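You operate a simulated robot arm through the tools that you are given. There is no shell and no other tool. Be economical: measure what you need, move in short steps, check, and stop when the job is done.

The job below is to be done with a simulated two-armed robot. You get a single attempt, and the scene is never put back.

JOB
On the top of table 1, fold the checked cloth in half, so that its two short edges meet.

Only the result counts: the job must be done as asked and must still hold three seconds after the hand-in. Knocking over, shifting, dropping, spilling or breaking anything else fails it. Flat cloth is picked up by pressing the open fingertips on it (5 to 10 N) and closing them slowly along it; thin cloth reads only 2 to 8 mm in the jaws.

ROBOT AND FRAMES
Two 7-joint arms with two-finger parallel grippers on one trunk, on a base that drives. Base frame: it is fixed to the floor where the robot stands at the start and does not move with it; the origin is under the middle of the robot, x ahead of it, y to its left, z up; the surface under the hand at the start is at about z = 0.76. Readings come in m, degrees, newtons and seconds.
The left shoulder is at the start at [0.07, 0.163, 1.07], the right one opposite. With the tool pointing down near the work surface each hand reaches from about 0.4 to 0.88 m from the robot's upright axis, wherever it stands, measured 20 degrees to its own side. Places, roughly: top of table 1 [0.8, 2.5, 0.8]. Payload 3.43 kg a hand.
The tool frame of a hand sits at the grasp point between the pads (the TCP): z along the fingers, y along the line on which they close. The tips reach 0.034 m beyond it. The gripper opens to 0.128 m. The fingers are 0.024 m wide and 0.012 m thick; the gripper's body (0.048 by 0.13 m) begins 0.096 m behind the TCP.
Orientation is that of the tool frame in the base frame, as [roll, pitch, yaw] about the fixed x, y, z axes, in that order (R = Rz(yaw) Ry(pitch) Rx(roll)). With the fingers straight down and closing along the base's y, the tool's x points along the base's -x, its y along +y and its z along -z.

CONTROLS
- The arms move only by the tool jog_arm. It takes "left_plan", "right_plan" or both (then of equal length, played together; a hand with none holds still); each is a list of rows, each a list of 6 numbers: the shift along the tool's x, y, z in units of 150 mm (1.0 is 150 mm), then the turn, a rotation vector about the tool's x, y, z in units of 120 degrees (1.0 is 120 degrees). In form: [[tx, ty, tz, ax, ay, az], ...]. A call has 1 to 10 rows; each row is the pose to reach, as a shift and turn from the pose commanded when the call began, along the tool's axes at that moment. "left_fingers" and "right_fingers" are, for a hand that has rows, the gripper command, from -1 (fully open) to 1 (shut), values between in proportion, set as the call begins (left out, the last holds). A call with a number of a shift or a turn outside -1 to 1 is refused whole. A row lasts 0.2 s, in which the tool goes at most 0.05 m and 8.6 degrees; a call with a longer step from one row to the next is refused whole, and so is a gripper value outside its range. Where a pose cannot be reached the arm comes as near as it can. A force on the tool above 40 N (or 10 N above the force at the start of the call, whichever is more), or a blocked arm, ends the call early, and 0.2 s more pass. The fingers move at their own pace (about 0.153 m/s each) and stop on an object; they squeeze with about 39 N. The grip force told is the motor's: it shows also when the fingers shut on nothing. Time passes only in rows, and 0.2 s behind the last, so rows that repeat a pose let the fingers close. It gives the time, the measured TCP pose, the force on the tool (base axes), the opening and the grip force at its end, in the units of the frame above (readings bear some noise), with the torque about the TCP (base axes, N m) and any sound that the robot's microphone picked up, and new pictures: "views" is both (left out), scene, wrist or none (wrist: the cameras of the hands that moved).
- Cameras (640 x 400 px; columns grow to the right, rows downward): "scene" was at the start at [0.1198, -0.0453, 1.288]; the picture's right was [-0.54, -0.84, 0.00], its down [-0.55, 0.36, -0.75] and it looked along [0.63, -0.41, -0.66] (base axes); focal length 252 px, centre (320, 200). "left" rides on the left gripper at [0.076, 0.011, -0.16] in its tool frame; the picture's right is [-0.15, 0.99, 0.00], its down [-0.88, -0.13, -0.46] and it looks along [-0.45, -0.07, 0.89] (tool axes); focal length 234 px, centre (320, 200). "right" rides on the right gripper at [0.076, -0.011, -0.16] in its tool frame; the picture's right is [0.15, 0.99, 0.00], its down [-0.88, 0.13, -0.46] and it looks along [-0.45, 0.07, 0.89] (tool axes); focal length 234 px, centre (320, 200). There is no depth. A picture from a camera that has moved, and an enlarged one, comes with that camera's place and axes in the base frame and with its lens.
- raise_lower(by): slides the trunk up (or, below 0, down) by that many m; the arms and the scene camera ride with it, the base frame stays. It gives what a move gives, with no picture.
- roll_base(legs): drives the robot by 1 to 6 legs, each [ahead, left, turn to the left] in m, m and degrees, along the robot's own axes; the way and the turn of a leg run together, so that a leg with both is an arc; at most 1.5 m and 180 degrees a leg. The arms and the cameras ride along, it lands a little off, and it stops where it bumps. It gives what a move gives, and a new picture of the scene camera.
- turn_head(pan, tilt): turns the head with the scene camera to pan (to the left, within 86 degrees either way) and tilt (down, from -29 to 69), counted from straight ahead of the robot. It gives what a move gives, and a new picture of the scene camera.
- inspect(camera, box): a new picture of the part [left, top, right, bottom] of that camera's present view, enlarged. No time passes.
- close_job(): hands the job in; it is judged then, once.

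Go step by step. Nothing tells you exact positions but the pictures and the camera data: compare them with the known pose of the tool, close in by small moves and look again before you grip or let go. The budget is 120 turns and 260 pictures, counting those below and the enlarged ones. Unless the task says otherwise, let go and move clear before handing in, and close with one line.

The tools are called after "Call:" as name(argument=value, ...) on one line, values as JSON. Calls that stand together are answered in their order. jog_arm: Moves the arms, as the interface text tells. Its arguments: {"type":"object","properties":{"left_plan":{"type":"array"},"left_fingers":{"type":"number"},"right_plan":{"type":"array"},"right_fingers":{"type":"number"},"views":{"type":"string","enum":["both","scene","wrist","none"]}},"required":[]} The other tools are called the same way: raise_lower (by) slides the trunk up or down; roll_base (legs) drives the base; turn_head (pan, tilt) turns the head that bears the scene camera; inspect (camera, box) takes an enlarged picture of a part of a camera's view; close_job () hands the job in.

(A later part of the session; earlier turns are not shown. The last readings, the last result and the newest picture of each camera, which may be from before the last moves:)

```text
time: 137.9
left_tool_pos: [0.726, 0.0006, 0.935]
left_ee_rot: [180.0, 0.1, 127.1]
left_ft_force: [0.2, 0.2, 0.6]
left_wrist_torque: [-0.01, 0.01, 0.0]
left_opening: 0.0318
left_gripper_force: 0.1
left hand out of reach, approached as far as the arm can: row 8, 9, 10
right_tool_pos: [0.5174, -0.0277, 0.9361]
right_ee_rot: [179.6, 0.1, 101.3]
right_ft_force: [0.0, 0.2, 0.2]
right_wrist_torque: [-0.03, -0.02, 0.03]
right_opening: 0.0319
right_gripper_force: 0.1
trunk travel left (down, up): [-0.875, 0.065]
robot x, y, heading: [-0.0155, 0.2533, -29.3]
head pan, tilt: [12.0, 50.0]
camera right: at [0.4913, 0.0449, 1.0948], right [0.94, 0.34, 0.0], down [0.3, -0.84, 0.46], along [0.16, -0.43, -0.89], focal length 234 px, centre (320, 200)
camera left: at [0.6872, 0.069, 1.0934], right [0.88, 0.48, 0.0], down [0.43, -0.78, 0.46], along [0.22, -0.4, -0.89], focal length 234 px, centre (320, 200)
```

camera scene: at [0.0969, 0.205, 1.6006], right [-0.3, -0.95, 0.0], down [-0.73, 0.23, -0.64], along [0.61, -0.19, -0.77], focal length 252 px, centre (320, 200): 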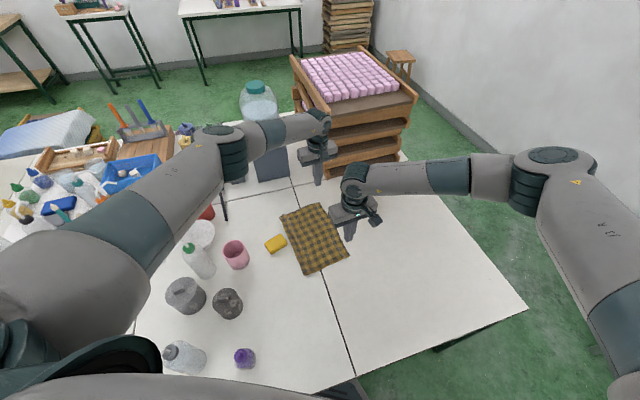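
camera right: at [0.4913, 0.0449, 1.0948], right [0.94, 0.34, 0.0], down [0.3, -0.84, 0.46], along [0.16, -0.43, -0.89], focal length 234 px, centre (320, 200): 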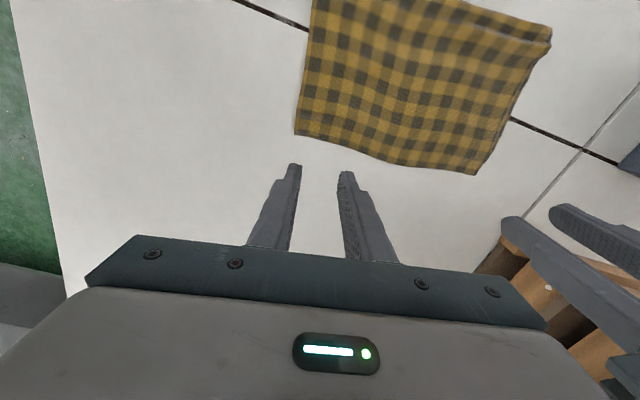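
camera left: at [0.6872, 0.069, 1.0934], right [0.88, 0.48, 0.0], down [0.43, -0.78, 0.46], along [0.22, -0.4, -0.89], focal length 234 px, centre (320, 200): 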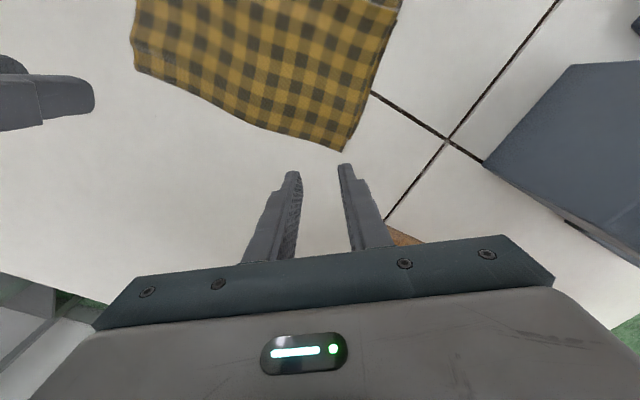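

Call:
jog_arm(left_plan=[[0.05, -0.06, 0.1, 0, 0, 0.02], [0.112, -0.133, 0.25, 0, 0, 0.05], [0.112, -0.133, 0.45, 0, 0, 0.08], [0.112, -0.133, 0.65, 0, 0, 0.08], [0.112, -0.133, 0.8, 0, 0, 0.08], [0.112, -0.133, 0.88, 0, 0, 0.08]], right_plan=[[0.031, -0.02, 0.1, 0, 0, 0.02], [0.031, -0.02, 0.25, 0, 0, 0.036], [0.031, -0.02, 0.45, 0, 0, 0.036], [0.031, -0.02, 0.65, 0, 0, 0.036], [0.031, -0.02, 0.8, 0, 0, 0.036], [0.031, -0.02, 0.887, 0, 0, 0.036]], views="wrist")

Call:
inspect(camera="left", box=[240, 110, 420, 220])

Call:
inspect(camera="right", box=[240, 110, 420, 220])

```text
time: 139.3
left_tool_pos: [0.7158, 0.1018, 0.8573]
left_ee_rot: [178.2, -0.8, 121.4]
left_ft_force: [-0.7, 0.6, 0.2]
left_wrist_torque: [-0.04, 0.03, -0.02]
left_opening: 0.0319
left_gripper_force: 0.1
left hand out of reach, approached as far as the arm can: row 2, 3, 4, 5, 6
right_tool_pos: [0.5151, -0.0209, 0.8031]
right_ee_rot: [179.9, 0.1, 97.1]
right_ft_force: [0.1, -0.2, -0.1]
right_wrist_torque: [0.01, 0.0, 0.0]
right_opening: 0.0319
right_gripper_force: 0.2
trunk travel left (down, up): [-0.875, 0.065]
robot x, y, heading: [-0.0166, 0.2562, -29.3]
head pan, tilt: [12.0, 50.0]
camera right: at [0.494, 0.0535, 0.9623], right [0.96, 0.27, 0.0], down [0.24, -0.86, 0.46], along [0.13, -0.44, -0.89], focal length 234 px, centre (320, 200)
camera left: at [0.6827, 0.1682, 1.0165], right [0.92, 0.39, 0.03], down [0.34, -0.83, 0.44], along [0.19, -0.39, -0.9], focal length 234 px, centre (320, 200)
```

right: 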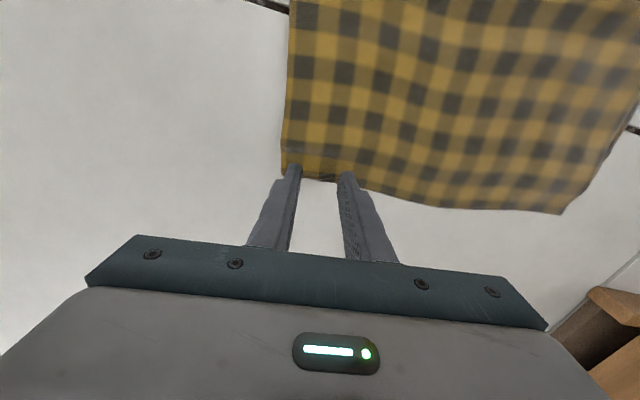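
left: 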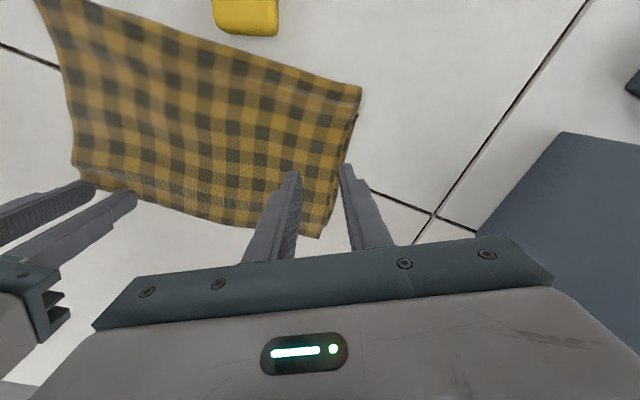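

```text
3.56 times, centred on (330, 165) of left
camera zoom: at [0.6827, 0.1682, 1.0165], right [0.92, 0.39, 0.03], down [0.34, -0.83, 0.44], along [0.19, -0.39, -0.9], focal length 833 px, centre (284, 324)
```

zoom: 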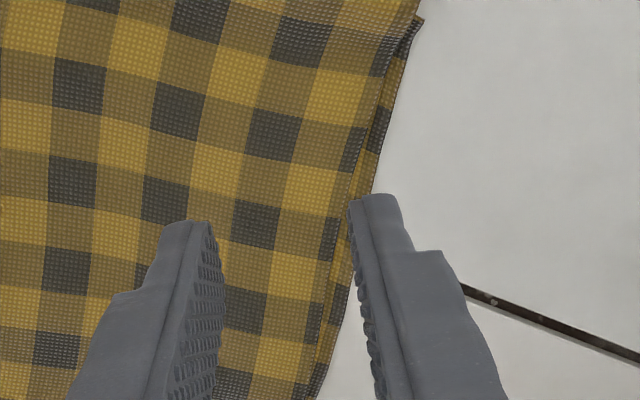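

```text
3.56 times, centred on (330, 165) of right
camera zoom: at [0.494, 0.0535, 0.9623], right [0.96, 0.27, 0.0], down [0.24, -0.86, 0.46], along [0.13, -0.44, -0.89], focal length 833 px, centre (284, 324)
```

zoom: 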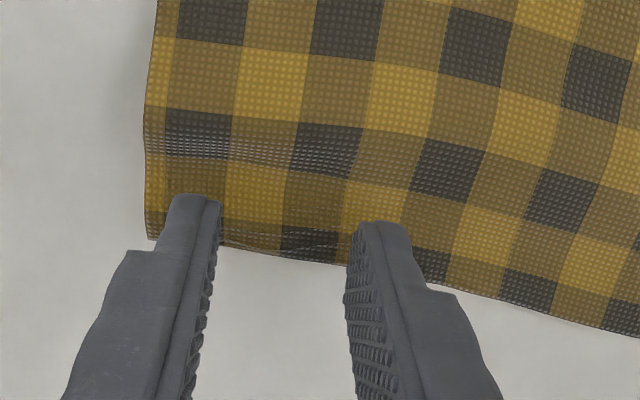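

The left wrist can't reach that yaw here, so I'll park it. The right hand is perfectly placed: a faint step shows the bottom edge about 2 cm inside the top edge here too. I'll pinch the near overhang with the right alone.

Call:
jog_arm(left_plan=[[0, 0, -0.2, 0, 0, 0], [0, 0, -0.4, 0, 0, 0], [0, 0, -0.5, 0, 0, 0]], right_plan=[[0, 0, 0.03, 0, 0, 0], [0, 0, 0.045, 0, 0, 0], [0, 0, 0.052, 0, 0, 0]], views="none")

Call:
jog_arm(right_plan=[[0, 0, 0, 0, 0, 0]], right_fingers=0.62, views="none")

```text
time: 140.1
left_tool_pos: [0.7124, 0.0978, 0.9352]
left_ee_rot: [178.3, -0.8, 121.3]
left_ft_force: [-0.5, 0.3, -1.1]
left_wrist_torque: [-0.01, -0.02, 0.01]
left_opening: 0.0319
left_gripper_force: 0.0
right_tool_pos: [0.5141, -0.0234, 0.7954]
right_ee_rot: [179.6, 0.2, 97.2]
right_ft_force: [-0.2, 0.7, 3.7]
right_wrist_torque: [0.06, 0.06, -0.02]
right_opening: 0.0318
right_gripper_force: 0.1
trunk travel left (down, up): [-0.875, 0.065]
robot x, y, heading: [-0.0189, 0.2529, -29.3]
head pan, tilt: [12.0, 50.0]
```

```text
time: 140.5
left_tool_pos: [0.7133, 0.0978, 0.9364]
left_ee_rot: [178.2, -0.9, 121.4]
left_ft_force: [-0.7, -0.4, 0.4]
left_wrist_torque: [0.01, 0.01, -0.02]
left_opening: 0.0318
left_gripper_force: 0.0
right_tool_pos: [0.5152, -0.0235, 0.7961]
right_ee_rot: [179.7, 0.1, 97.1]
right_ft_force: [0.5, 0.3, 2.7]
right_wrist_torque: [0.06, 0.01, 0.0]
right_opening: 0.024
right_gripper_force: 0.0
trunk travel left (down, up): [-0.875, 0.065]
robot x, y, heading: [-0.0204, 0.254, -29.4]
head pan, tilt: [12.0, 50.0]
```

Force is a bit low; I'll press about 1.5 mm more while closing further.

Call:
jog_arm(right_plan=[[0, 0, 0.008, 0, 0, 0]], right_fingers=0.5, views="none")

Call:
jog_arm(right_plan=[[0, 0, 0.003, 0, 0, 0]], right_fingers=0.65, views="none")

Call:
jog_arm(right_plan=[[0, 0, 0, 0, 0, 0]], right_fingers=0.82, views="none")

Call:
jog_arm(right_plan=[[0, 0, 0, 0, 0, 0], [0, 0, 0, 0, 0, 0], [0, 0, 0, 0, 0, 0]], right_fingers=1.0, views="wrist")

```text
time: 140.9
left_tool_pos: [0.7136, 0.0986, 0.9346]
left_ee_rot: [178.2, -0.7, 121.2]
left_ft_force: [-0.6, 0.0, -0.2]
left_wrist_torque: [0.01, -0.04, 0.0]
left_opening: 0.032
left_gripper_force: 0.0
right_tool_pos: [0.5145, -0.024, 0.7964]
right_ee_rot: [179.6, 0.2, 97.2]
right_ft_force: [1.6, -0.3, 9.6]
right_wrist_torque: [0.06, 0.13, -0.01]
right_opening: 0.0314
right_gripper_force: 0.0
trunk travel left (down, up): [-0.875, 0.065]
robot x, y, heading: [-0.0159, 0.2561, -29.4]
head pan, tilt: [12.0, 50.0]
```

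```text
time: 141.3
left_tool_pos: [0.7144, 0.0989, 0.9358]
left_ee_rot: [178.3, -0.7, 121.3]
left_ft_force: [-0.1, 0.1, 0.0]
left_wrist_torque: [0.01, 0.01, -0.01]
left_opening: 0.0321
left_gripper_force: 0.1
right_tool_pos: [0.5142, -0.0233, 0.796]
right_ee_rot: [179.7, 0.3, 97.1]
right_ft_force: [2.4, -0.9, 16.3]
right_wrist_torque: [0.09, 0.2, 0.02]
right_opening: 0.0212
right_gripper_force: 0.0
trunk travel left (down, up): [-0.875, 0.065]
robot x, y, heading: [-0.0199, 0.256, -29.6]
head pan, tilt: [12.0, 50.0]
```

```text
time: 141.7
left_tool_pos: [0.7134, 0.0975, 0.9357]
left_ee_rot: [178.2, -0.6, 121.3]
left_ft_force: [0.7, 0.5, -0.2]
left_wrist_torque: [-0.03, 0.01, 0.0]
left_opening: 0.0324
left_gripper_force: 0.1
right_tool_pos: [0.5145, -0.0229, 0.7959]
right_ee_rot: [179.7, 0.2, 97.1]
right_ft_force: [0.3, -0.4, 21.0]
right_wrist_torque: [0.19, 0.24, -0.03]
right_opening: 0.0117
right_gripper_force: 0.1
trunk travel left (down, up): [-0.875, 0.065]
robot x, y, heading: [-0.0209, 0.2535, -29.3]
head pan, tilt: [12.0, 50.0]
```

```text
time: 142.5
left_tool_pos: [0.713, 0.0995, 0.9355]
left_ee_rot: [178.2, -0.7, 121.3]
left_ft_force: [0.6, -0.2, 0.1]
left_wrist_torque: [-0.03, -0.02, 0.0]
left_opening: 0.0321
left_gripper_force: 0.0
right_tool_pos: [0.5142, -0.0233, 0.7952]
right_ee_rot: [179.6, 0.2, 97.2]
right_ft_force: [1.4, -0.2, 23.6]
right_wrist_torque: [0.23, 0.1, 0.03]
right_opening: 0.0022
right_gripper_force: 37.0
trunk travel left (down, up): [-0.875, 0.065]
robot x, y, heading: [-0.0216, 0.2544, -29.6]
head pan, tilt: [12.0, 50.0]
camera right: at [0.4924, 0.0515, 0.9545], right [0.96, 0.27, 0.01], down [0.23, -0.86, 0.46], along [0.13, -0.44, -0.89], focal length 234 px, centre (320, 200)
```

right: 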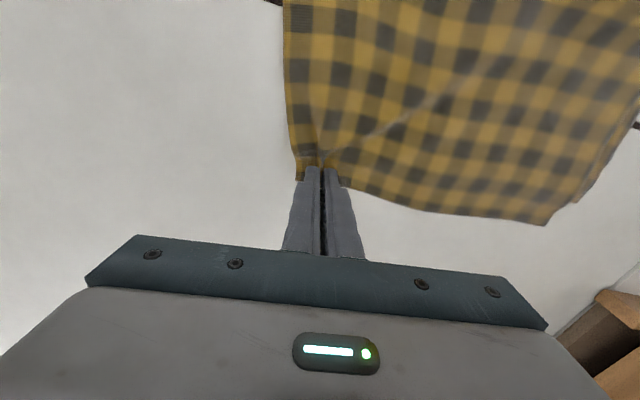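

Gripped: 2.2 mm, a single layer. Lift it and peek at the bottom edge.

Call:
jog_arm(right_plan=[[0, 0, -0.1, 0, 0, 0], [0.08, 0.01, -0.25, 0, 0, 0], [0.18, 0.02, -0.4, 0, 0, 0], [0.3, 0.03, -0.5, 0, 0, 0], [0.4, 0.04, -0.5, 0, 0, 0]], views="wrist")

Call:
inspect(camera="scene", box=[270, 195, 370, 285])

Call:
inspect(camera="right", box=[250, 120, 590, 260])

```text
time: 143.7
left_tool_pos: [0.7132, 0.0984, 0.9329]
left_ee_rot: [178.3, -0.8, 121.3]
left_ft_force: [-0.8, -0.4, 0.5]
left_wrist_torque: [-0.04, -0.04, 0.01]
left_opening: 0.0318
left_gripper_force: 0.1
right_tool_pos: [0.5129, 0.0359, 0.8698]
right_ee_rot: [179.7, 0.1, 97.1]
right_ft_force: [-0.3, -0.4, 0.4]
right_wrist_torque: [-0.06, 0.0, -0.04]
right_opening: 0.002
right_gripper_force: 36.3
trunk travel left (down, up): [-0.875, 0.065]
robot x, y, heading: [-0.0165, 0.258, -29.7]
head pan, tilt: [12.0, 50.0]
camera right: at [0.4926, 0.1098, 1.0288], right [0.96, 0.27, 0.0], down [0.24, -0.86, 0.46], along [0.13, -0.44, -0.89], focal length 234 px, centre (320, 200)
```

right: 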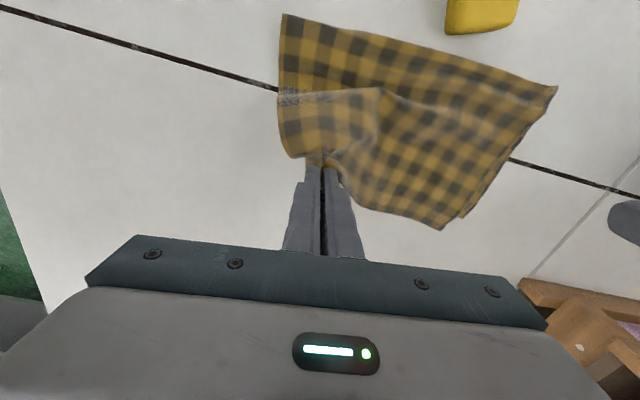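

```text
4.44 times, centred on (320, 240) of scene
camera zoom: at [0.097, 0.2079, 1.6007], right [-0.3, -0.95, 0.0], down [-0.73, 0.23, -0.64], along [0.61, -0.19, -0.77], focal length 1122 px, centre (320, 22)
```

zoom: 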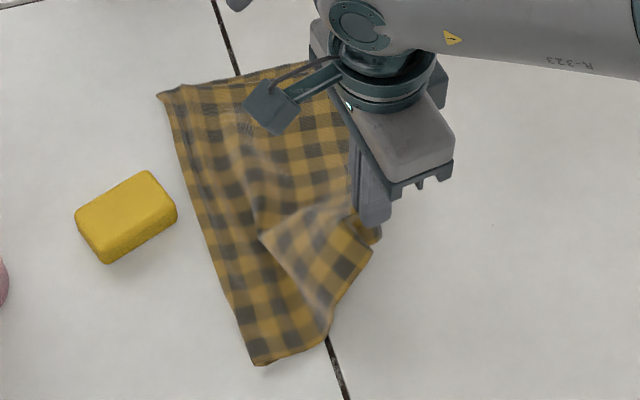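

```text
1.88 times, centred on (420, 190) of right
camera zoom: at [0.4926, 0.1098, 1.0288], right [0.96, 0.27, 0.0], down [0.24, -0.86, 0.46], along [0.13, -0.44, -0.89], focal length 441 px, centre (132, 219)
```

zoom: 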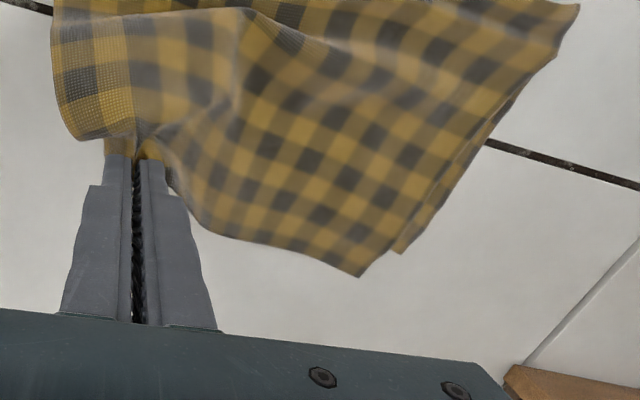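

Call:
jog_arm(right_plan=[[-0.12, -0.015, 0.05, 0, 0, 0], [-0.23, -0.028, 0.15, 0, 0, 0], [-0.25, -0.03, 0.28, 0, 0, 0], [-0.245, -0.03, 0.4, 0, 0, 0], [-0.235, -0.029, 0.47, 0, 0, 0], [-0.235, -0.029, 0.47, 0, 0, 0]], views="none")

Call:
jog_arm(right_plan=[[0, 0, 0, 0, 0, 0], [0, 0, 0, 0, 0, 0], [0, 0, -0.1, 0, 0, 0], [0, 0, -0.35, 0, 0, 0], [-0.2, 0, -0.6, 0, 0, 0], [-0.4, 0, -0.8, 0, 0, 0]], right_fingers=0.6, views="both")

Call:
inspect(camera="scene", box=[270, 195, 370, 285])

Call:
inspect(camera="right", box=[270, 0, 570, 200])

```text
time: 145.1
left_tool_pos: [0.7145, 0.0991, 0.9355]
left_ee_rot: [178.2, -0.8, 121.3]
left_ft_force: [0.0, -0.4, 0.5]
left_wrist_torque: [-0.02, 0.02, -0.03]
left_opening: 0.0319
left_gripper_force: 0.1
right_tool_pos: [0.5116, 0.0008, 0.7978]
right_ee_rot: [179.7, 0.1, 97.1]
right_ft_force: [-0.3, -0.3, 1.3]
right_wrist_torque: [0.03, 0.02, 0.0]
right_opening: 0.0024
right_gripper_force: 37.0
trunk travel left (down, up): [-0.875, 0.065]
robot x, y, heading: [-0.0172, 0.2534, -29.2]
head pan, tilt: [12.0, 50.0]
```

```text
time: 146.5
left_tool_pos: [0.7145, 0.0969, 0.9348]
left_ee_rot: [178.2, -0.8, 121.3]
left_ft_force: [-0.4, -0.5, 0.2]
left_wrist_torque: [0.02, -0.05, -0.01]
left_opening: 0.0319
left_gripper_force: 0.2
right_tool_pos: [0.5176, -0.0571, 0.9165]
right_ee_rot: [179.7, 0.2, 97.3]
right_ft_force: [0.1, -0.5, 0.2]
right_wrist_torque: [-0.01, -0.03, 0.02]
right_opening: 0.0258
right_gripper_force: 0.1
trunk travel left (down, up): [-0.875, 0.065]
robot x, y, heading: [-0.0183, 0.2547, -29.3]
head pan, tilt: [12.0, 50.0]
camera scene: at [0.0965, 0.2059, 1.6006], right [-0.3, -0.95, 0.0], down [-0.73, 0.23, -0.64], along [0.61, -0.19, -0.77], focal length 252 px, centre (320, 200)
camera right: at [0.4968, 0.0173, 1.0765], right [0.96, 0.27, 0.01], down [0.24, -0.86, 0.46], along [0.13, -0.44, -0.89], focal length 234 px, centre (320, 200)
```

scene: 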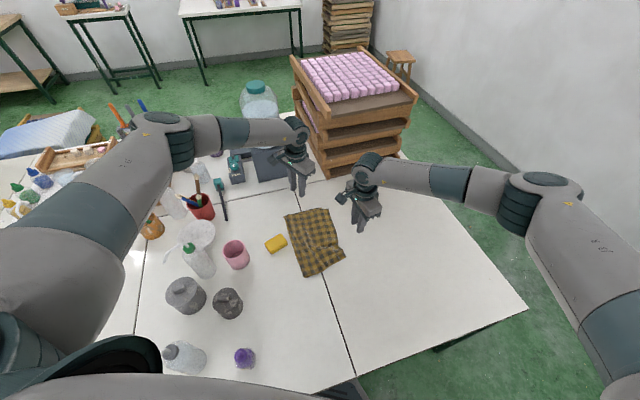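
right: 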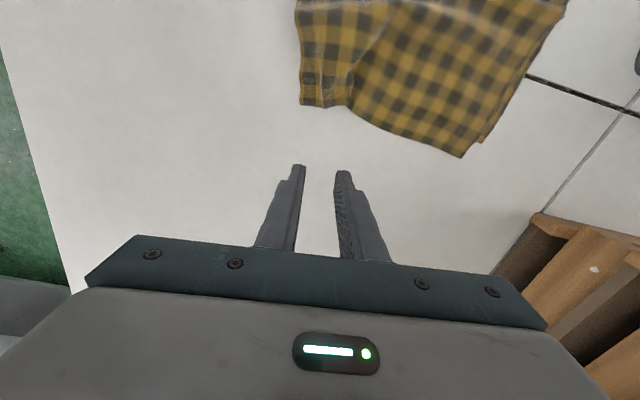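

```text
4.44 times, centred on (320, 240) of scene
camera zoom: at [0.0965, 0.2059, 1.6006], right [-0.3, -0.95, 0.0], down [-0.73, 0.23, -0.64], along [0.61, -0.19, -0.77], focal length 1122 px, centre (320, 22)
```

zoom: 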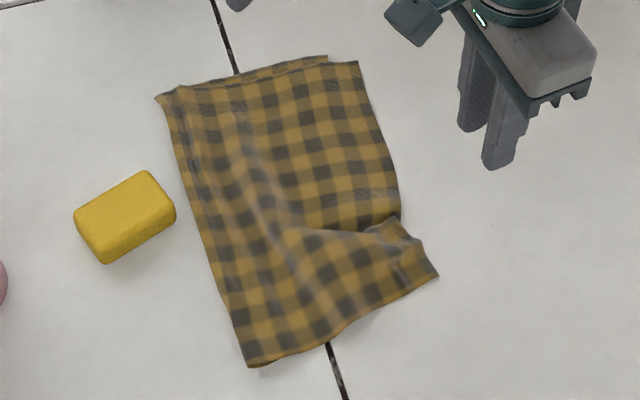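

```text
2.00 times, centred on (420, 100) of right
camera zoom: at [0.4968, 0.0173, 1.0765], right [0.96, 0.27, 0.01], down [0.24, -0.86, 0.46], along [0.13, -0.44, -0.89], focal length 468 px, centre (120, 400)
```

zoom: 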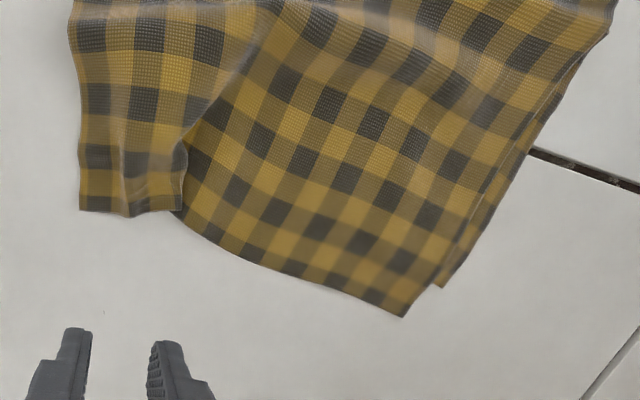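

Lifting only the near corner skewed the top layer. The fold-line re-hang worked best: it straightens everything, and last time it shifted the balance about 2 cm in just the direction still needed. I'll repeat it, turning the hands back to close along y over the fold line.

Call:
jog_arm(left_plan=[[0.03, 0.01, 0, 0, 0, -0.052], [0.06, 0.02, 0, 0, 0, -0.104], [0.09, 0.03, 0, 0, 0, -0.156], [0.12, 0.04, 0, 0, 0, -0.208], [0.15, 0.05, 0, 0, 0, -0.26], [0.18, 0.06, 0, 0, 0, -0.312], [0.21, 0.07, 0, 0, 0, -0.364], [0.24, 0.08, 0, 0, 0, -0.416], [0.27, 0.09, 0, 0, 0, -0.468], [0.29, 0.1, 0, 0, 0, -0.514]], right_plan=[[0.09, 0.01, -0.03, 0, 0, -0.07], [0.18, 0.02, -0.06, 0, 0, -0.14], [0.28, 0.03, -0.1, 0, 0, -0.21], [0.37, 0.04, -0.13, 0, 0, -0.28], [0.46, 0.05, -0.13, 0, 0, -0.35], [0.56, 0.06, -0.13, 0, 0, -0.42], [0.65, 0.065, -0.13, 0, 0, -0.49], [0.74, 0.07, -0.13, 0, 0, -0.56], [0.84, 0.08, -0.13, 0, 0, -0.63], [0.93, 0.085, -0.13, 0, 0, -0.7]], left_fingers=0.5, right_fingers=0.5, views="none")

```text
time: 148.7
left_tool_pos: [0.7029, 0.1444, 0.9368]
left_ee_rot: [178.5, 1.1, -176.9]
left_ft_force: [0.0, 0.7, 0.3]
left_wrist_torque: [-0.01, 0.03, -0.03]
left_opening: 0.0319
left_gripper_force: 0.1
right_tool_pos: [0.5141, 0.0832, 0.9374]
right_ee_rot: [-179.9, 0.2, -178.6]
right_ft_force: [-0.3, 0.3, 0.3]
right_wrist_torque: [-0.02, -0.03, 0.0]
right_opening: 0.0321
right_gripper_force: 0.1
trunk travel left (down, up): [-0.875, 0.065]
robot x, y, heading: [-0.0179, 0.2514, -29.2]
head pan, tilt: [12.0, 50.0]
```

Call:
jog_arm(left_plan=[[0, 0, 0, 0.0125, 0.009, 0], [0, 0, 0, 0.0125, 0.009, 0]], right_plan=[[0, 0.2, 0, 0, 0, 0], [0, 0.4, 0, 0, 0, 0]], views="wrist")

```text
time: 149.3
left_tool_pos: [0.7019, 0.1448, 0.9383]
left_ee_rot: [-179.9, 0.0, -177.0]
left_ft_force: [-0.1, 0.4, -0.8]
left_wrist_torque: [-0.06, 0.01, -0.02]
left_opening: 0.0319
left_gripper_force: 0.0
right_tool_pos: [0.5146, 0.1434, 0.936]
right_ee_rot: [-179.8, 0.1, -178.9]
right_ft_force: [-0.4, 0.5, -0.1]
right_wrist_torque: [-0.04, 0.01, 0.0]
right_opening: 0.0319
right_gripper_force: 0.0
trunk travel left (down, up): [-0.875, 0.065]
robot x, y, heading: [-0.0175, 0.2544, -29.3]
head pan, tilt: [12.0, 50.0]
camera right: at [0.4381, 0.1311, 1.0949], right [-0.17, 0.99, 0.0], down [0.88, 0.15, 0.46], along [0.45, 0.07, -0.89], focal length 234 px, centre (320, 200)
camera left: at [0.6259, 0.1523, 1.0952], right [0.09, 1.0, 0.0], down [0.89, -0.08, 0.46], along [0.46, -0.04, -0.89], focal length 234 px, centre (320, 200)
```

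right: 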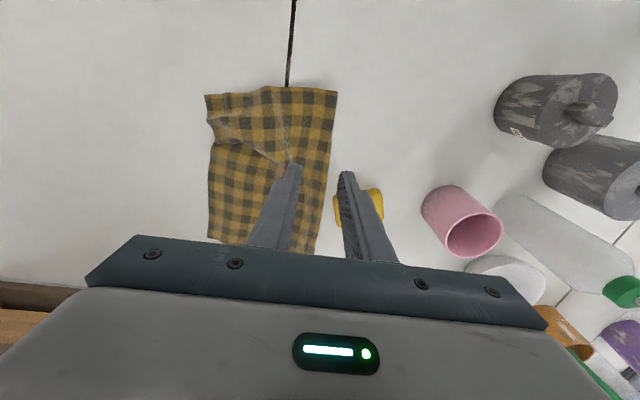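
left: 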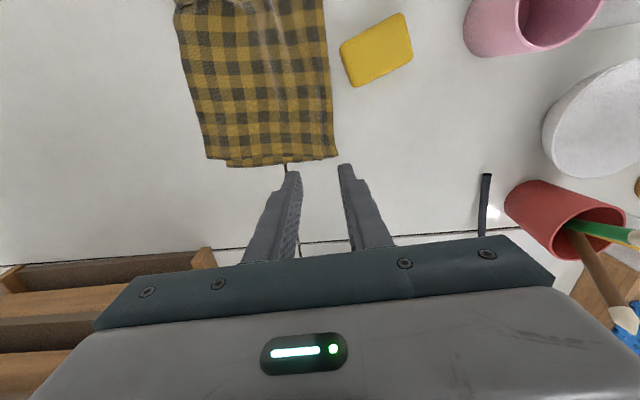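

Call:
jog_arm(left_plan=[[0.05, 0.04, 0, 0, 0, 0], [0.096, 0.079, 0.15, 0, 0, 0], [0.096, 0.079, 0.35, 0, 0, 0], [0.096, 0.079, 0.55, 0, 0, 0], [0.096, 0.079, 0.75, 0, 0, 0], [0.096, 0.079, 0.88, 0, 0, 0], [0.096, 0.079, 0.925, 0, 0, 0]], right_plan=[[0.1, 0.01, 0, 0, 0, 0], [0.184, 0.014, 0.15, 0, 0, 0], [0.184, 0.014, 0.35, 0, 0, 0], [0.184, 0.014, 0.55, 0, 0, 0], [0.184, 0.014, 0.75, 0, 0, 0], [0.184, 0.014, 0.86, 0, 0, 0], [0.184, 0.014, 0.91, 0, 0, 0]], views="wrist")

```text
time: 150.9
left_tool_pos: [0.6884, 0.1542, 0.7958]
left_ee_rot: [-180.0, 0.0, -177.0]
left_ft_force: [-0.2, -0.1, 0.3]
left_wrist_torque: [-0.01, 0.01, 0.0]
left_opening: 0.032
left_gripper_force: 0.1
right_tool_pos: [0.486, 0.1433, 0.7991]
right_ee_rot: [-179.9, 0.3, -178.8]
right_ft_force: [0.5, 0.1, 0.7]
right_wrist_torque: [-0.01, 0.0, -0.01]
right_opening: 0.032
right_gripper_force: 0.1
trunk travel left (down, up): [-0.875, 0.065]
robot x, y, heading: [-0.024, 0.2562, -29.1]
head pan, tilt: [12.0, 50.0]
camera right: at [0.4104, 0.1314, 0.9582], right [-0.17, 0.99, 0.0], down [0.88, 0.15, 0.46], along [0.45, 0.07, -0.89], focal length 234 px, centre (320, 200)
camera left: at [0.6105, 0.1619, 0.955], right [0.09, 1.0, 0.0], down [0.89, -0.08, 0.46], along [0.46, -0.04, -0.89], focal length 234 px, centre (320, 200)
```

right: 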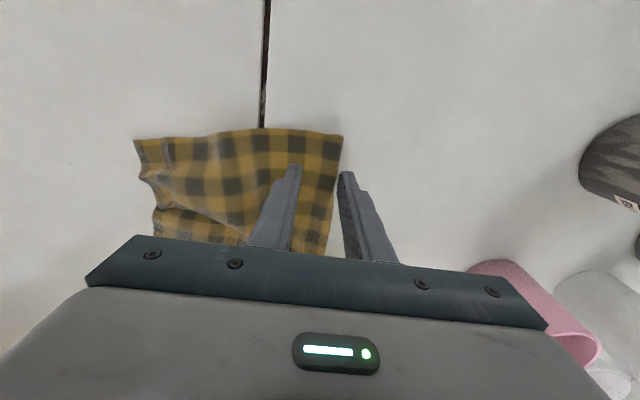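
left: 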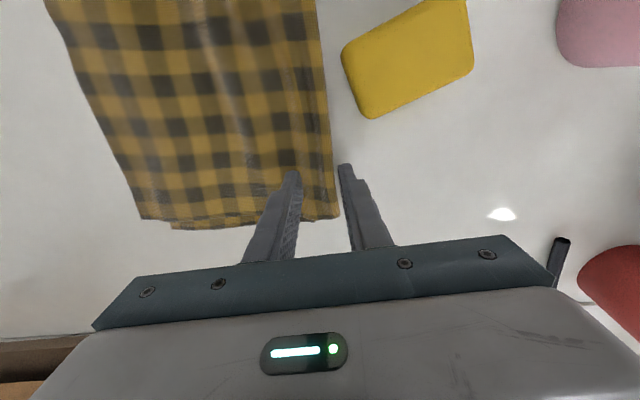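

Fold line is between the fingers on both sides. Closing.

Call:
jog_arm(left_plan=[[0, 0, 0.005, 0, 0, 0], [0, 0, 0.005, 0, 0, 0]], right_plan=[[0, 0, 0.015, 0, 0, 0], [0, 0, 0.025, 0, 0, 0]], left_fingers=0.6, right_fingers=0.6, views="none")

Call:
jog_arm(left_plan=[[0, 0, 0, 0, 0, 0]], right_plan=[[0, 0, 0, 0, 0, 0]], left_fingers=0.75, right_fingers=0.75, views="none")

Call:
jog_arm(left_plan=[[0, 0, 0, 0, 0, 0]], right_plan=[[0, 0, 0, 0, 0, 0]], left_fingers=0.88, right_fingers=0.88, views="none")

Call:
jog_arm(left_plan=[[0, 0, 0, 0, 0, 0], [0, 0, 0, 0, 0, 0], [0, 0, 0, 0, 0, 0]], right_plan=[[0, 0, 0, 0, 0, 0], [0, 0, 0, 0, 0, 0], [0, 0, 0, 0, 0, 0]], left_fingers=1.0, right_fingers=1.0, views="none")

```text
time: 151.5
left_tool_pos: [0.6878, 0.1543, 0.7965]
left_ee_rot: [-180.0, 0.1, -177.1]
left_ft_force: [0.0, 0.2, 0.9]
left_wrist_torque: [-0.01, 0.01, -0.03]
left_opening: 0.0258
left_gripper_force: 0.4
right_tool_pos: [0.4872, 0.144, 0.7953]
right_ee_rot: [-179.8, 0.3, -179.0]
right_ft_force: [0.4, 0.1, 0.1]
right_wrist_torque: [-0.03, 0.01, 0.02]
right_opening: 0.0258
right_gripper_force: 0.3
trunk travel left (down, up): [-0.875, 0.065]
robot x, y, heading: [-0.019, 0.254, -29.3]
head pan, tilt: [12.0, 50.0]
```

```text
time: 151.9
left_tool_pos: [0.6884, 0.1539, 0.7957]
left_ee_rot: [180.0, 0.2, -177.1]
left_ft_force: [0.0, 1.0, 1.5]
left_wrist_torque: [-0.04, 0.01, -0.03]
left_opening: 0.016
left_gripper_force: 0.0
right_tool_pos: [0.4881, 0.1434, 0.7969]
right_ee_rot: [-179.9, 0.3, -178.8]
right_ft_force: [-0.2, 0.5, 0.6]
right_wrist_torque: [-0.03, -0.02, -0.01]
right_opening: 0.0159
right_gripper_force: 0.0
trunk travel left (down, up): [-0.875, 0.065]
robot x, y, heading: [-0.0167, 0.2524, -29.4]
head pan, tilt: [12.0, 50.0]
```

```text
time: 152.3
left_tool_pos: [0.6877, 0.1538, 0.7961]
left_ee_rot: [-180.0, 0.1, -177.0]
left_ft_force: [-0.8, -0.5, 1.7]
left_wrist_torque: [0.0, -0.01, 0.0]
left_opening: 0.0095
left_gripper_force: 1.1
right_tool_pos: [0.4868, 0.1441, 0.7954]
right_ee_rot: [-179.8, 0.4, -178.9]
right_ft_force: [-0.2, -0.5, 0.7]
right_wrist_torque: [0.01, 0.01, -0.06]
right_opening: 0.0074
right_gripper_force: 0.0
trunk travel left (down, up): [-0.875, 0.065]
robot x, y, heading: [-0.021, 0.2547, -29.3]
head pan, tilt: [12.0, 50.0]
```

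```text
time: 153.1
left_tool_pos: [0.6885, 0.153, 0.7981]
left_ee_rot: [-179.9, 0.3, -176.9]
left_ft_force: [3.0, -0.3, 17.5]
left_wrist_torque: [-0.04, -0.06, 0.01]
left_opening: 0.0031
left_gripper_force: 37.9
right_tool_pos: [0.4873, 0.1431, 0.7978]
right_ee_rot: [-179.9, 0.5, -178.9]
right_ft_force: [0.7, 0.0, -0.7]
right_wrist_torque: [0.0, -0.05, -0.01]
right_opening: 0.0027
right_gripper_force: 38.2
trunk travel left (down, up): [-0.875, 0.065]
robot x, y, heading: [-0.022, 0.2555, -29.6]
head pan, tilt: [12.0, 50.0]
```

Gripped on both (3.1 and 2.7 mm). Lifting to full hang.

Call:
jog_arm(left_plan=[[0, -0.05, -0.12, 0, 0, 0], [0, -0.12, -0.25, 0, 0, 0], [0, -0.2, -0.4, 0, 0, 0], [0, -0.3, -0.55, 0, 0, 0], [0, -0.4, -0.7, 0, 0, 0], [0, -0.5, -0.85, 0, 0, 0], [0, -0.6, -1.0, 0, 0, 0]], right_plan=[[0, -0.05, -0.12, 0, 0, 0], [0, -0.12, -0.25, 0, 0, 0], [0, -0.2, -0.4, 0, 0, 0], [0, -0.3, -0.55, 0, 0, 0], [0, -0.4, -0.7, 0, 0, 0], [0, -0.5, -0.85, 0, 0, 0], [0, -0.6, -1.0, 0, 0, 0]], views="none")

Call:
raise_lower(by=0.06)

Call:
jog_arm(left_plan=[[0, -0.1, -0.15, 0, 0, 0], [0, -0.2, -0.3, 0, 0, 0], [0, -0.3, -0.4, 0, 0, 0], [0, -0.3, -0.4, 0, 0, 0]], right_plan=[[0, -0.1, -0.15, 0, 0, 0], [0, -0.2, -0.3, 0, 0, 0], [0, -0.3, -0.4, 0, 0, 0], [0, -0.3, -0.4, 0, 0, 0]], views="none")

Call:
inspect(camera="scene", box=[305, 160, 385, 270])

Call:
inspect(camera="right", box=[290, 80, 370, 150])

```text
time: 154.7
left_tool_pos: [0.6912, 0.0641, 0.9476]
left_ee_rot: [179.9, 0.1, -177.0]
left_ft_force: [-1.4, 0.3, 0.5]
left_wrist_torque: [-0.02, 0.06, -0.05]
left_opening: 0.0028
left_gripper_force: 37.5
right_tool_pos: [0.4883, 0.0495, 0.9473]
right_ee_rot: [180.0, 0.3, -178.9]
right_ft_force: [1.2, 0.4, 0.3]
right_wrist_torque: [-0.02, -0.06, -0.01]
right_opening: 0.0026
right_gripper_force: 37.1
trunk travel left (down, up): [-0.875, 0.065]
robot x, y, heading: [-0.0183, 0.2565, -29.7]
head pan, tilt: [12.0, 50.0]
```

```text
time: 155.7
left_tool_pos: [0.6924, 0.0653, 1.0069]
left_ee_rot: [-180.0, 0.1, -177.0]
left_ft_force: [-1.9, -0.1, 0.1]
left_wrist_torque: [0.03, 0.07, 0.0]
left_opening: 0.0027
left_gripper_force: 38.0
right_tool_pos: [0.4914, 0.0524, 1.0067]
right_ee_rot: [-179.8, 0.3, -178.9]
right_ft_force: [1.7, -0.5, -0.6]
right_wrist_torque: [0.0, -0.04, 0.0]
right_opening: 0.0028
right_gripper_force: 37.1
trunk travel left (down, up): [-0.935, 0.005]
robot x, y, heading: [-0.0192, 0.2535, -29.3]
head pan, tilt: [12.0, 50.0]
```

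```text
time: 156.7
left_tool_pos: [0.6941, 0.0202, 1.0668]
left_ee_rot: [180.0, 0.0, -177.0]
left_ft_force: [-1.6, 0.3, -0.5]
left_wrist_torque: [0.01, 0.01, 0.0]
left_opening: 0.0029
left_gripper_force: 37.4
right_tool_pos: [0.4922, 0.0073, 1.0656]
right_ee_rot: [180.0, 0.3, -178.9]
right_ft_force: [1.2, -0.3, -0.1]
right_wrist_torque: [0.02, -0.06, 0.02]
right_opening: 0.0027
right_gripper_force: 36.5
trunk travel left (down, up): [-0.935, 0.005]
robot x, y, heading: [-0.0208, 0.2536, -29.5]
head pan, tilt: [12.0, 50.0]
```

```text
3.64 times, centred on (345, 215) of scene
camera zoom: at [0.0974, 0.2077, 1.6607], right [-0.3, -0.95, 0.0], down [-0.73, 0.23, -0.64], along [0.61, -0.19, -0.77], focal length 918 px, centre (229, 146)
```

zoom: 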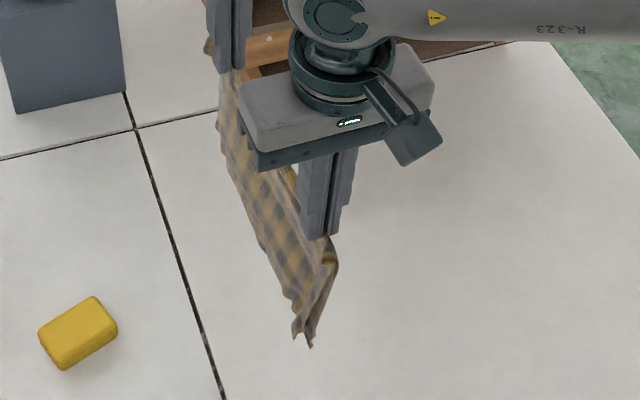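

```text
5.71 times, centred on (330, 115) of right
camera zoom: at [0.4156, -0.0057, 1.2252], right [-0.17, 0.99, 0.0], down [0.88, 0.15, 0.46], along [0.45, 0.07, -0.89], focal length 1338 px, centre (263, 686)
```

zoom: 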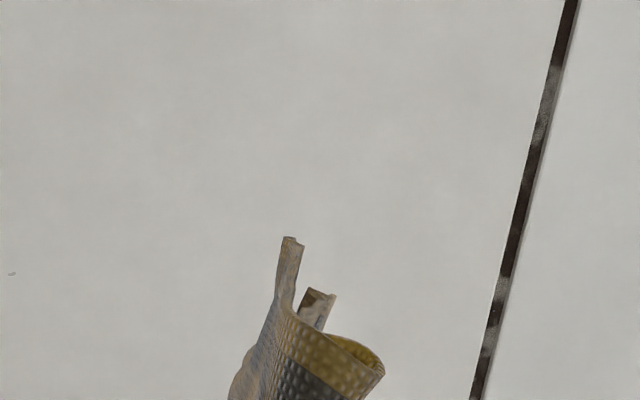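

Hanging cleanly. Same lay-down as before: shift −0.12 m, lower, arc.

Call:
roll_base(legs=[[0.059, -0.105, 0]])

Call:
raise_lower(by=-0.07)

Call:
jog_arm(left_plan=[[0, 0, 0, 0, 0, 0], [0, 0, 0, 0, 0, 0], [0, 0, 0, 0, 0, 0], [-0.003, 0.05, 0.08, 0, 0, 0]], right_plan=[[0, 0, 0, 0, 0, 0], [0, 0, 0, 0, 0, 0], [0, 0, 0, 0, 0, 0], [-0.001, 0.05, 0.08, 0, 0, 0]], views="none")

Call:
jog_arm(left_plan=[[-0.007, 0.133, 0.06, 0, 0, 0], [-0.014, 0.267, 0.12, 0, 0, 0], [-0.021, 0.4, 0.17, 0, 0, 0], [-0.028, 0.533, 0.23, 0, 0, 0], [-0.035, 0.667, 0.3, 0, 0, 0], [-0.042, 0.8, 0.38, 0, 0, 0], [-0.047, 0.9, 0.47, 0, 0, 0], [-0.052, 0.998, 0.57, 0, 0, 0]], right_plan=[[-0.003, 0.133, 0.06, 0, 0, 0], [-0.005, 0.267, 0.12, 0, 0, 0], [-0.008, 0.4, 0.17, 0, 0, 0], [-0.01, 0.533, 0.23, 0, 0, 0], [-0.013, 0.667, 0.3, 0, 0, 0], [-0.015, 0.8, 0.38, 0, 0, 0], [-0.017, 0.9, 0.47, 0, 0, 0], [-0.019, 0.998, 0.57, 0, 0, 0]], views="none")

```text
time: 158.0
left_tool_pos: [0.6949, -0.0973, 1.0681]
left_ee_rot: [-179.9, 0.1, -177.1]
left_ft_force: [-1.6, -0.1, 0.1]
left_wrist_torque: [0.0, 0.09, -0.03]
left_opening: 0.003
left_gripper_force: 37.5
right_tool_pos: [0.4921, -0.1127, 1.0667]
right_ee_rot: [-179.8, 0.2, -178.9]
right_ft_force: [2.2, 0.2, 0.2]
right_wrist_torque: [0.0, -0.08, 0.01]
right_opening: 0.0025
right_gripper_force: 36.8
trunk travel left (down, up): [-0.935, 0.005]
robot x, y, heading: [-0.0164, 0.13, -29.4]
head pan, tilt: [12.0, 50.0]
camera scene: at [0.0968, 0.0887, 1.6608], right [-0.3, -0.95, 0.0], down [-0.73, 0.23, -0.64], along [0.61, -0.19, -0.77], focal length 252 px, centre (320, 200)
```

scene: 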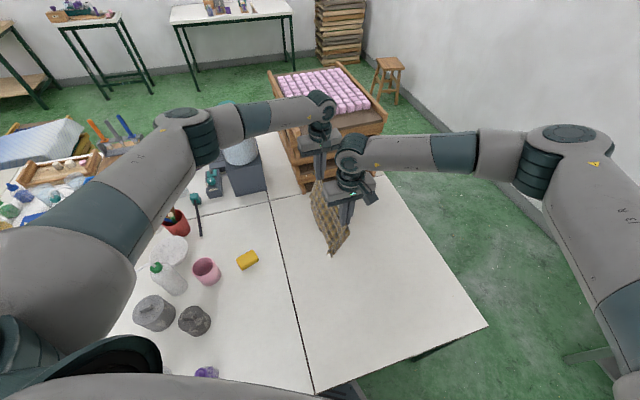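

```text
time: 159.0
left_tool_pos: [0.6948, -0.0997, 0.9993]
left_ee_rot: [180.0, 0.1, -177.0]
left_ft_force: [-2.5, -0.6, 0.7]
left_wrist_torque: [-0.02, 0.01, 0.01]
left_opening: 0.003
left_gripper_force: 37.0
right_tool_pos: [0.4901, -0.1151, 0.9968]
right_ee_rot: [-179.9, 0.3, -178.7]
right_ft_force: [1.0, 0.1, -0.1]
right_wrist_torque: [-0.02, -0.11, 0.0]
right_opening: 0.0026
right_gripper_force: 37.4
trunk travel left (down, up): [-0.865, 0.075]
robot x, y, heading: [-0.0171, 0.1337, -29.6]
head pan, tilt: [12.0, 50.0]
```

```text
time: 160.0
left_tool_pos: [0.6945, -0.0922, 0.9856]
left_ee_rot: [-180.0, 0.2, -176.9]
left_ft_force: [-1.4, -1.0, -0.3]
left_wrist_torque: [0.0, 0.07, 0.02]
left_opening: 0.0029
left_gripper_force: 38.2
right_tool_pos: [0.4917, -0.1066, 0.9837]
right_ee_rot: [-179.9, 0.2, -178.9]
right_ft_force: [2.8, 0.2, -0.2]
right_wrist_torque: [0.01, -0.1, -0.01]
right_opening: 0.0022
right_gripper_force: 37.2
trunk travel left (down, up): [-0.865, 0.075]
robot x, y, heading: [-0.0188, 0.1347, -29.4]
head pan, tilt: [12.0, 50.0]
```

```text
time: 161.8
left_tool_pos: [0.6947, 0.0582, 0.9001]
left_ee_rot: [180.0, 0.1, -177.0]
left_ft_force: [-1.8, 0.0, -0.3]
left_wrist_torque: [0.01, 0.06, 0.0]
left_opening: 0.0031
left_gripper_force: 37.7
right_tool_pos: [0.492, 0.0427, 0.8975]
right_ee_rot: [-179.9, 0.3, -178.8]
right_ft_force: [2.4, -0.4, -1.1]
right_wrist_torque: [0.01, -0.02, 0.04]
right_opening: 0.0025
right_gripper_force: 37.1
trunk travel left (down, up): [-0.865, 0.075]
robot x, y, heading: [-0.0219, 0.1353, -29.3]
head pan, tilt: [12.0, 50.0]
```

Call:
jog_arm(left_plan=[[-0.007, 0.13, 0.1, 0, 0, 0], [-0.013, 0.25, 0.2, 0, 0, 0], [-0.018, 0.35, 0.31, 0, 0, 0], [-0.022, 0.43, 0.43, 0, 0, 0], [-0.025, 0.48, 0.54, 0, 0, 0], [-0.027, 0.52, 0.63, 0, 0, 0], [-0.028, 0.54, 0.65, 0, 0, 0]], right_plan=[[-0.002, 0.13, 0.1, 0, 0, 0], [-0.005, 0.25, 0.2, 0, 0, 0], [-0.007, 0.35, 0.31, 0, 0, 0], [-0.008, 0.43, 0.43, 0, 0, 0], [-0.009, 0.48, 0.54, 0, 0, 0], [-0.01, 0.52, 0.62, 0, 0, 0], [-0.01, 0.54, 0.64, 0, 0, 0]], views="none")

Call:
jog_arm(left_plan=[[0, 0, 0, 0, 0, 0], [0, 0, 0, 0, 0, 0], [0, 0, -0.15, 0, 0, 0], [0, 0, -0.4, 0, 0, 0], [0, 0, -0.65, 0, 0, 0], [0, 0, -0.9, 0, 0, 0]], right_plan=[[0, 0, 0, 0, 0, 0], [0, 0, 0, 0, 0, 0], [0, 0, -0.15, 0, 0, 0], [0, 0, -0.4, 0, 0, 0], [0, 0, -0.65, 0, 0, 0], [0, 0, -0.9, 0, 0, 0]], left_fingers=0.7, right_fingers=0.7, views="none")

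Call:
jog_arm(left_plan=[[0, -0.25, -0.1, 0, 0, 0], [0, -0.5, -0.1, 0, 0, 0], [0, -0.75, -0.1, 0, 0, 0], [0, -1.0, -0.1, 0, 0, 0]], right_plan=[[0, -0.25, -0.1, 0, 0, 0], [0, -0.5, -0.1, 0, 0, 0], [0, -0.75, -0.1, 0, 0, 0], [0, -1.0, -0.1, 0, 0, 0]], views="none")

Call:
jog_arm(left_plan=[[0, -0.2, 0, 0, 0, 0], [0, -0.4, 0, 0, 0, 0]], right_plan=[[0, -0.2, 0, 0, 0, 0], [0.2, -0.4, 0, 0, 0, 0]], views="none")

Call:
inspect(camera="scene", box=[240, 190, 340, 290])

Call:
inspect(camera="left", box=[340, 60, 560, 200])

Call:
inspect(camera="right", box=[340, 80, 560, 220])

```text
time: 163.4
left_tool_pos: [0.6932, 0.1386, 0.8013]
left_ee_rot: [180.0, 0.1, -177.1]
left_ft_force: [-0.7, -0.7, 1.3]
left_wrist_torque: [-0.01, 0.03, -0.02]
left_opening: 0.0029
left_gripper_force: 37.4
right_tool_pos: [0.4921, 0.1236, 0.8027]
right_ee_rot: [-179.9, 0.3, -178.8]
right_ft_force: [1.9, 0.3, 1.4]
right_wrist_torque: [0.01, -0.04, 0.0]
right_opening: 0.0029
right_gripper_force: 36.9
trunk travel left (down, up): [-0.865, 0.075]
robot x, y, heading: [-0.019, 0.136, -29.4]
head pan, tilt: [12.0, 50.0]
```

```text
time: 164.8
left_tool_pos: [0.6928, 0.1394, 0.9372]
left_ee_rot: [180.0, 0.0, -177.0]
left_ft_force: [-1.0, -0.6, 1.0]
left_wrist_torque: [0.03, 0.02, -0.02]
left_opening: 0.0191
left_gripper_force: 0.2
right_tool_pos: [0.49, 0.1221, 0.9374]
right_ee_rot: [-179.9, 0.4, -178.9]
right_ft_force: [-0.3, 0.4, -0.3]
right_wrist_torque: [0.01, 0.04, -0.01]
right_opening: 0.019
right_gripper_force: 0.0
trunk travel left (down, up): [-0.865, 0.075]
robot x, y, heading: [-0.0181, 0.1326, -29.5]
head pan, tilt: [12.0, 50.0]
```

```text
time: 165.8
left_tool_pos: [0.7006, -0.0154, 0.9518]
left_ee_rot: [179.9, 0.1, -176.9]
left_ft_force: [-1.1, -1.2, -0.3]
left_wrist_torque: [0.03, 0.01, 0.03]
left_opening: 0.0192
left_gripper_force: 0.0
right_tool_pos: [0.4932, -0.0307, 0.9516]
right_ee_rot: [179.8, 0.5, -178.8]
right_ft_force: [0.2, -0.5, -0.9]
right_wrist_torque: [0.04, -0.03, 0.01]
right_opening: 0.0196
right_gripper_force: 0.1
trunk travel left (down, up): [-0.865, 0.075]
robot x, y, heading: [-0.0185, 0.1334, -29.5]
head pan, tilt: [12.0, 50.0]
```

```text
time: 166.4
left_tool_pos: [0.7046, -0.0759, 0.951]
left_ee_rot: [179.7, 0.1, -177.0]
left_ft_force: [0.7, 0.1, 0.0]
left_wrist_torque: [0.04, 0.0, 0.02]
left_opening: 0.0192
left_gripper_force: 0.0
right_tool_pos: [0.4648, -0.0925, 0.9515]
right_ee_rot: [179.8, 0.4, -178.8]
right_ft_force: [-0.5, -0.7, -0.6]
right_wrist_torque: [0.1, -0.01, -0.01]
right_opening: 0.0193
right_gripper_force: 0.0
trunk travel left (down, up): [-0.865, 0.075]
robot x, y, heading: [-0.0194, 0.1328, -29.4]
head pan, tilt: [12.0, 50.0]
```

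```text
4.00 times, centred on (290, 240) of scene
camera zoom: at [0.0943, 0.0792, 1.5906], right [-0.3, -0.95, 0.0], down [-0.73, 0.23, -0.64], along [0.61, -0.19, -0.77], focal length 1010 px, centre (440, 40)
```

zoom: 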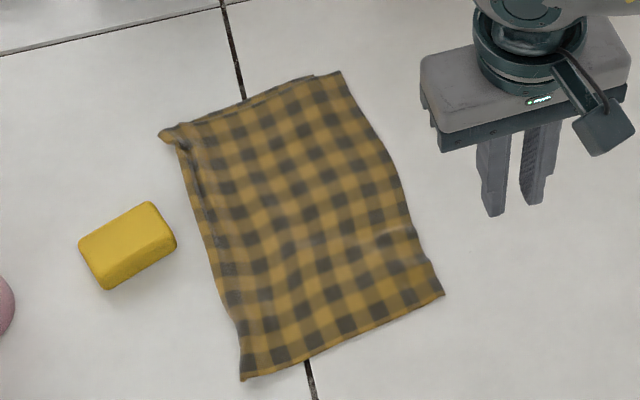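

```text
2.86 times, centred on (450, 130) of left
camera zoom: at [0.6271, -0.0686, 1.1093], right [0.09, 1.0, 0.01], down [0.88, -0.09, 0.46], along [0.46, -0.04, -0.89], focal length 669 px, centre (-51, 400)
```

zoom: 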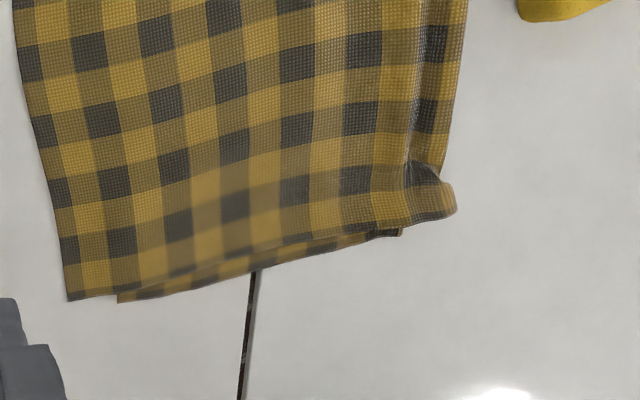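

```text
2.86 times, centred on (450, 150) of right
camera zoom: at [0.3884, -0.104, 1.1096], right [-0.17, 0.99, 0.0], down [0.87, 0.15, 0.46], along [0.46, 0.08, -0.89], focal length 669 px, centre (-51, 343)
```

zoom: 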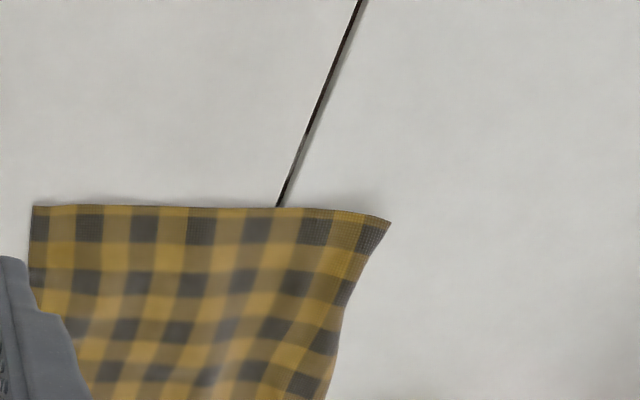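

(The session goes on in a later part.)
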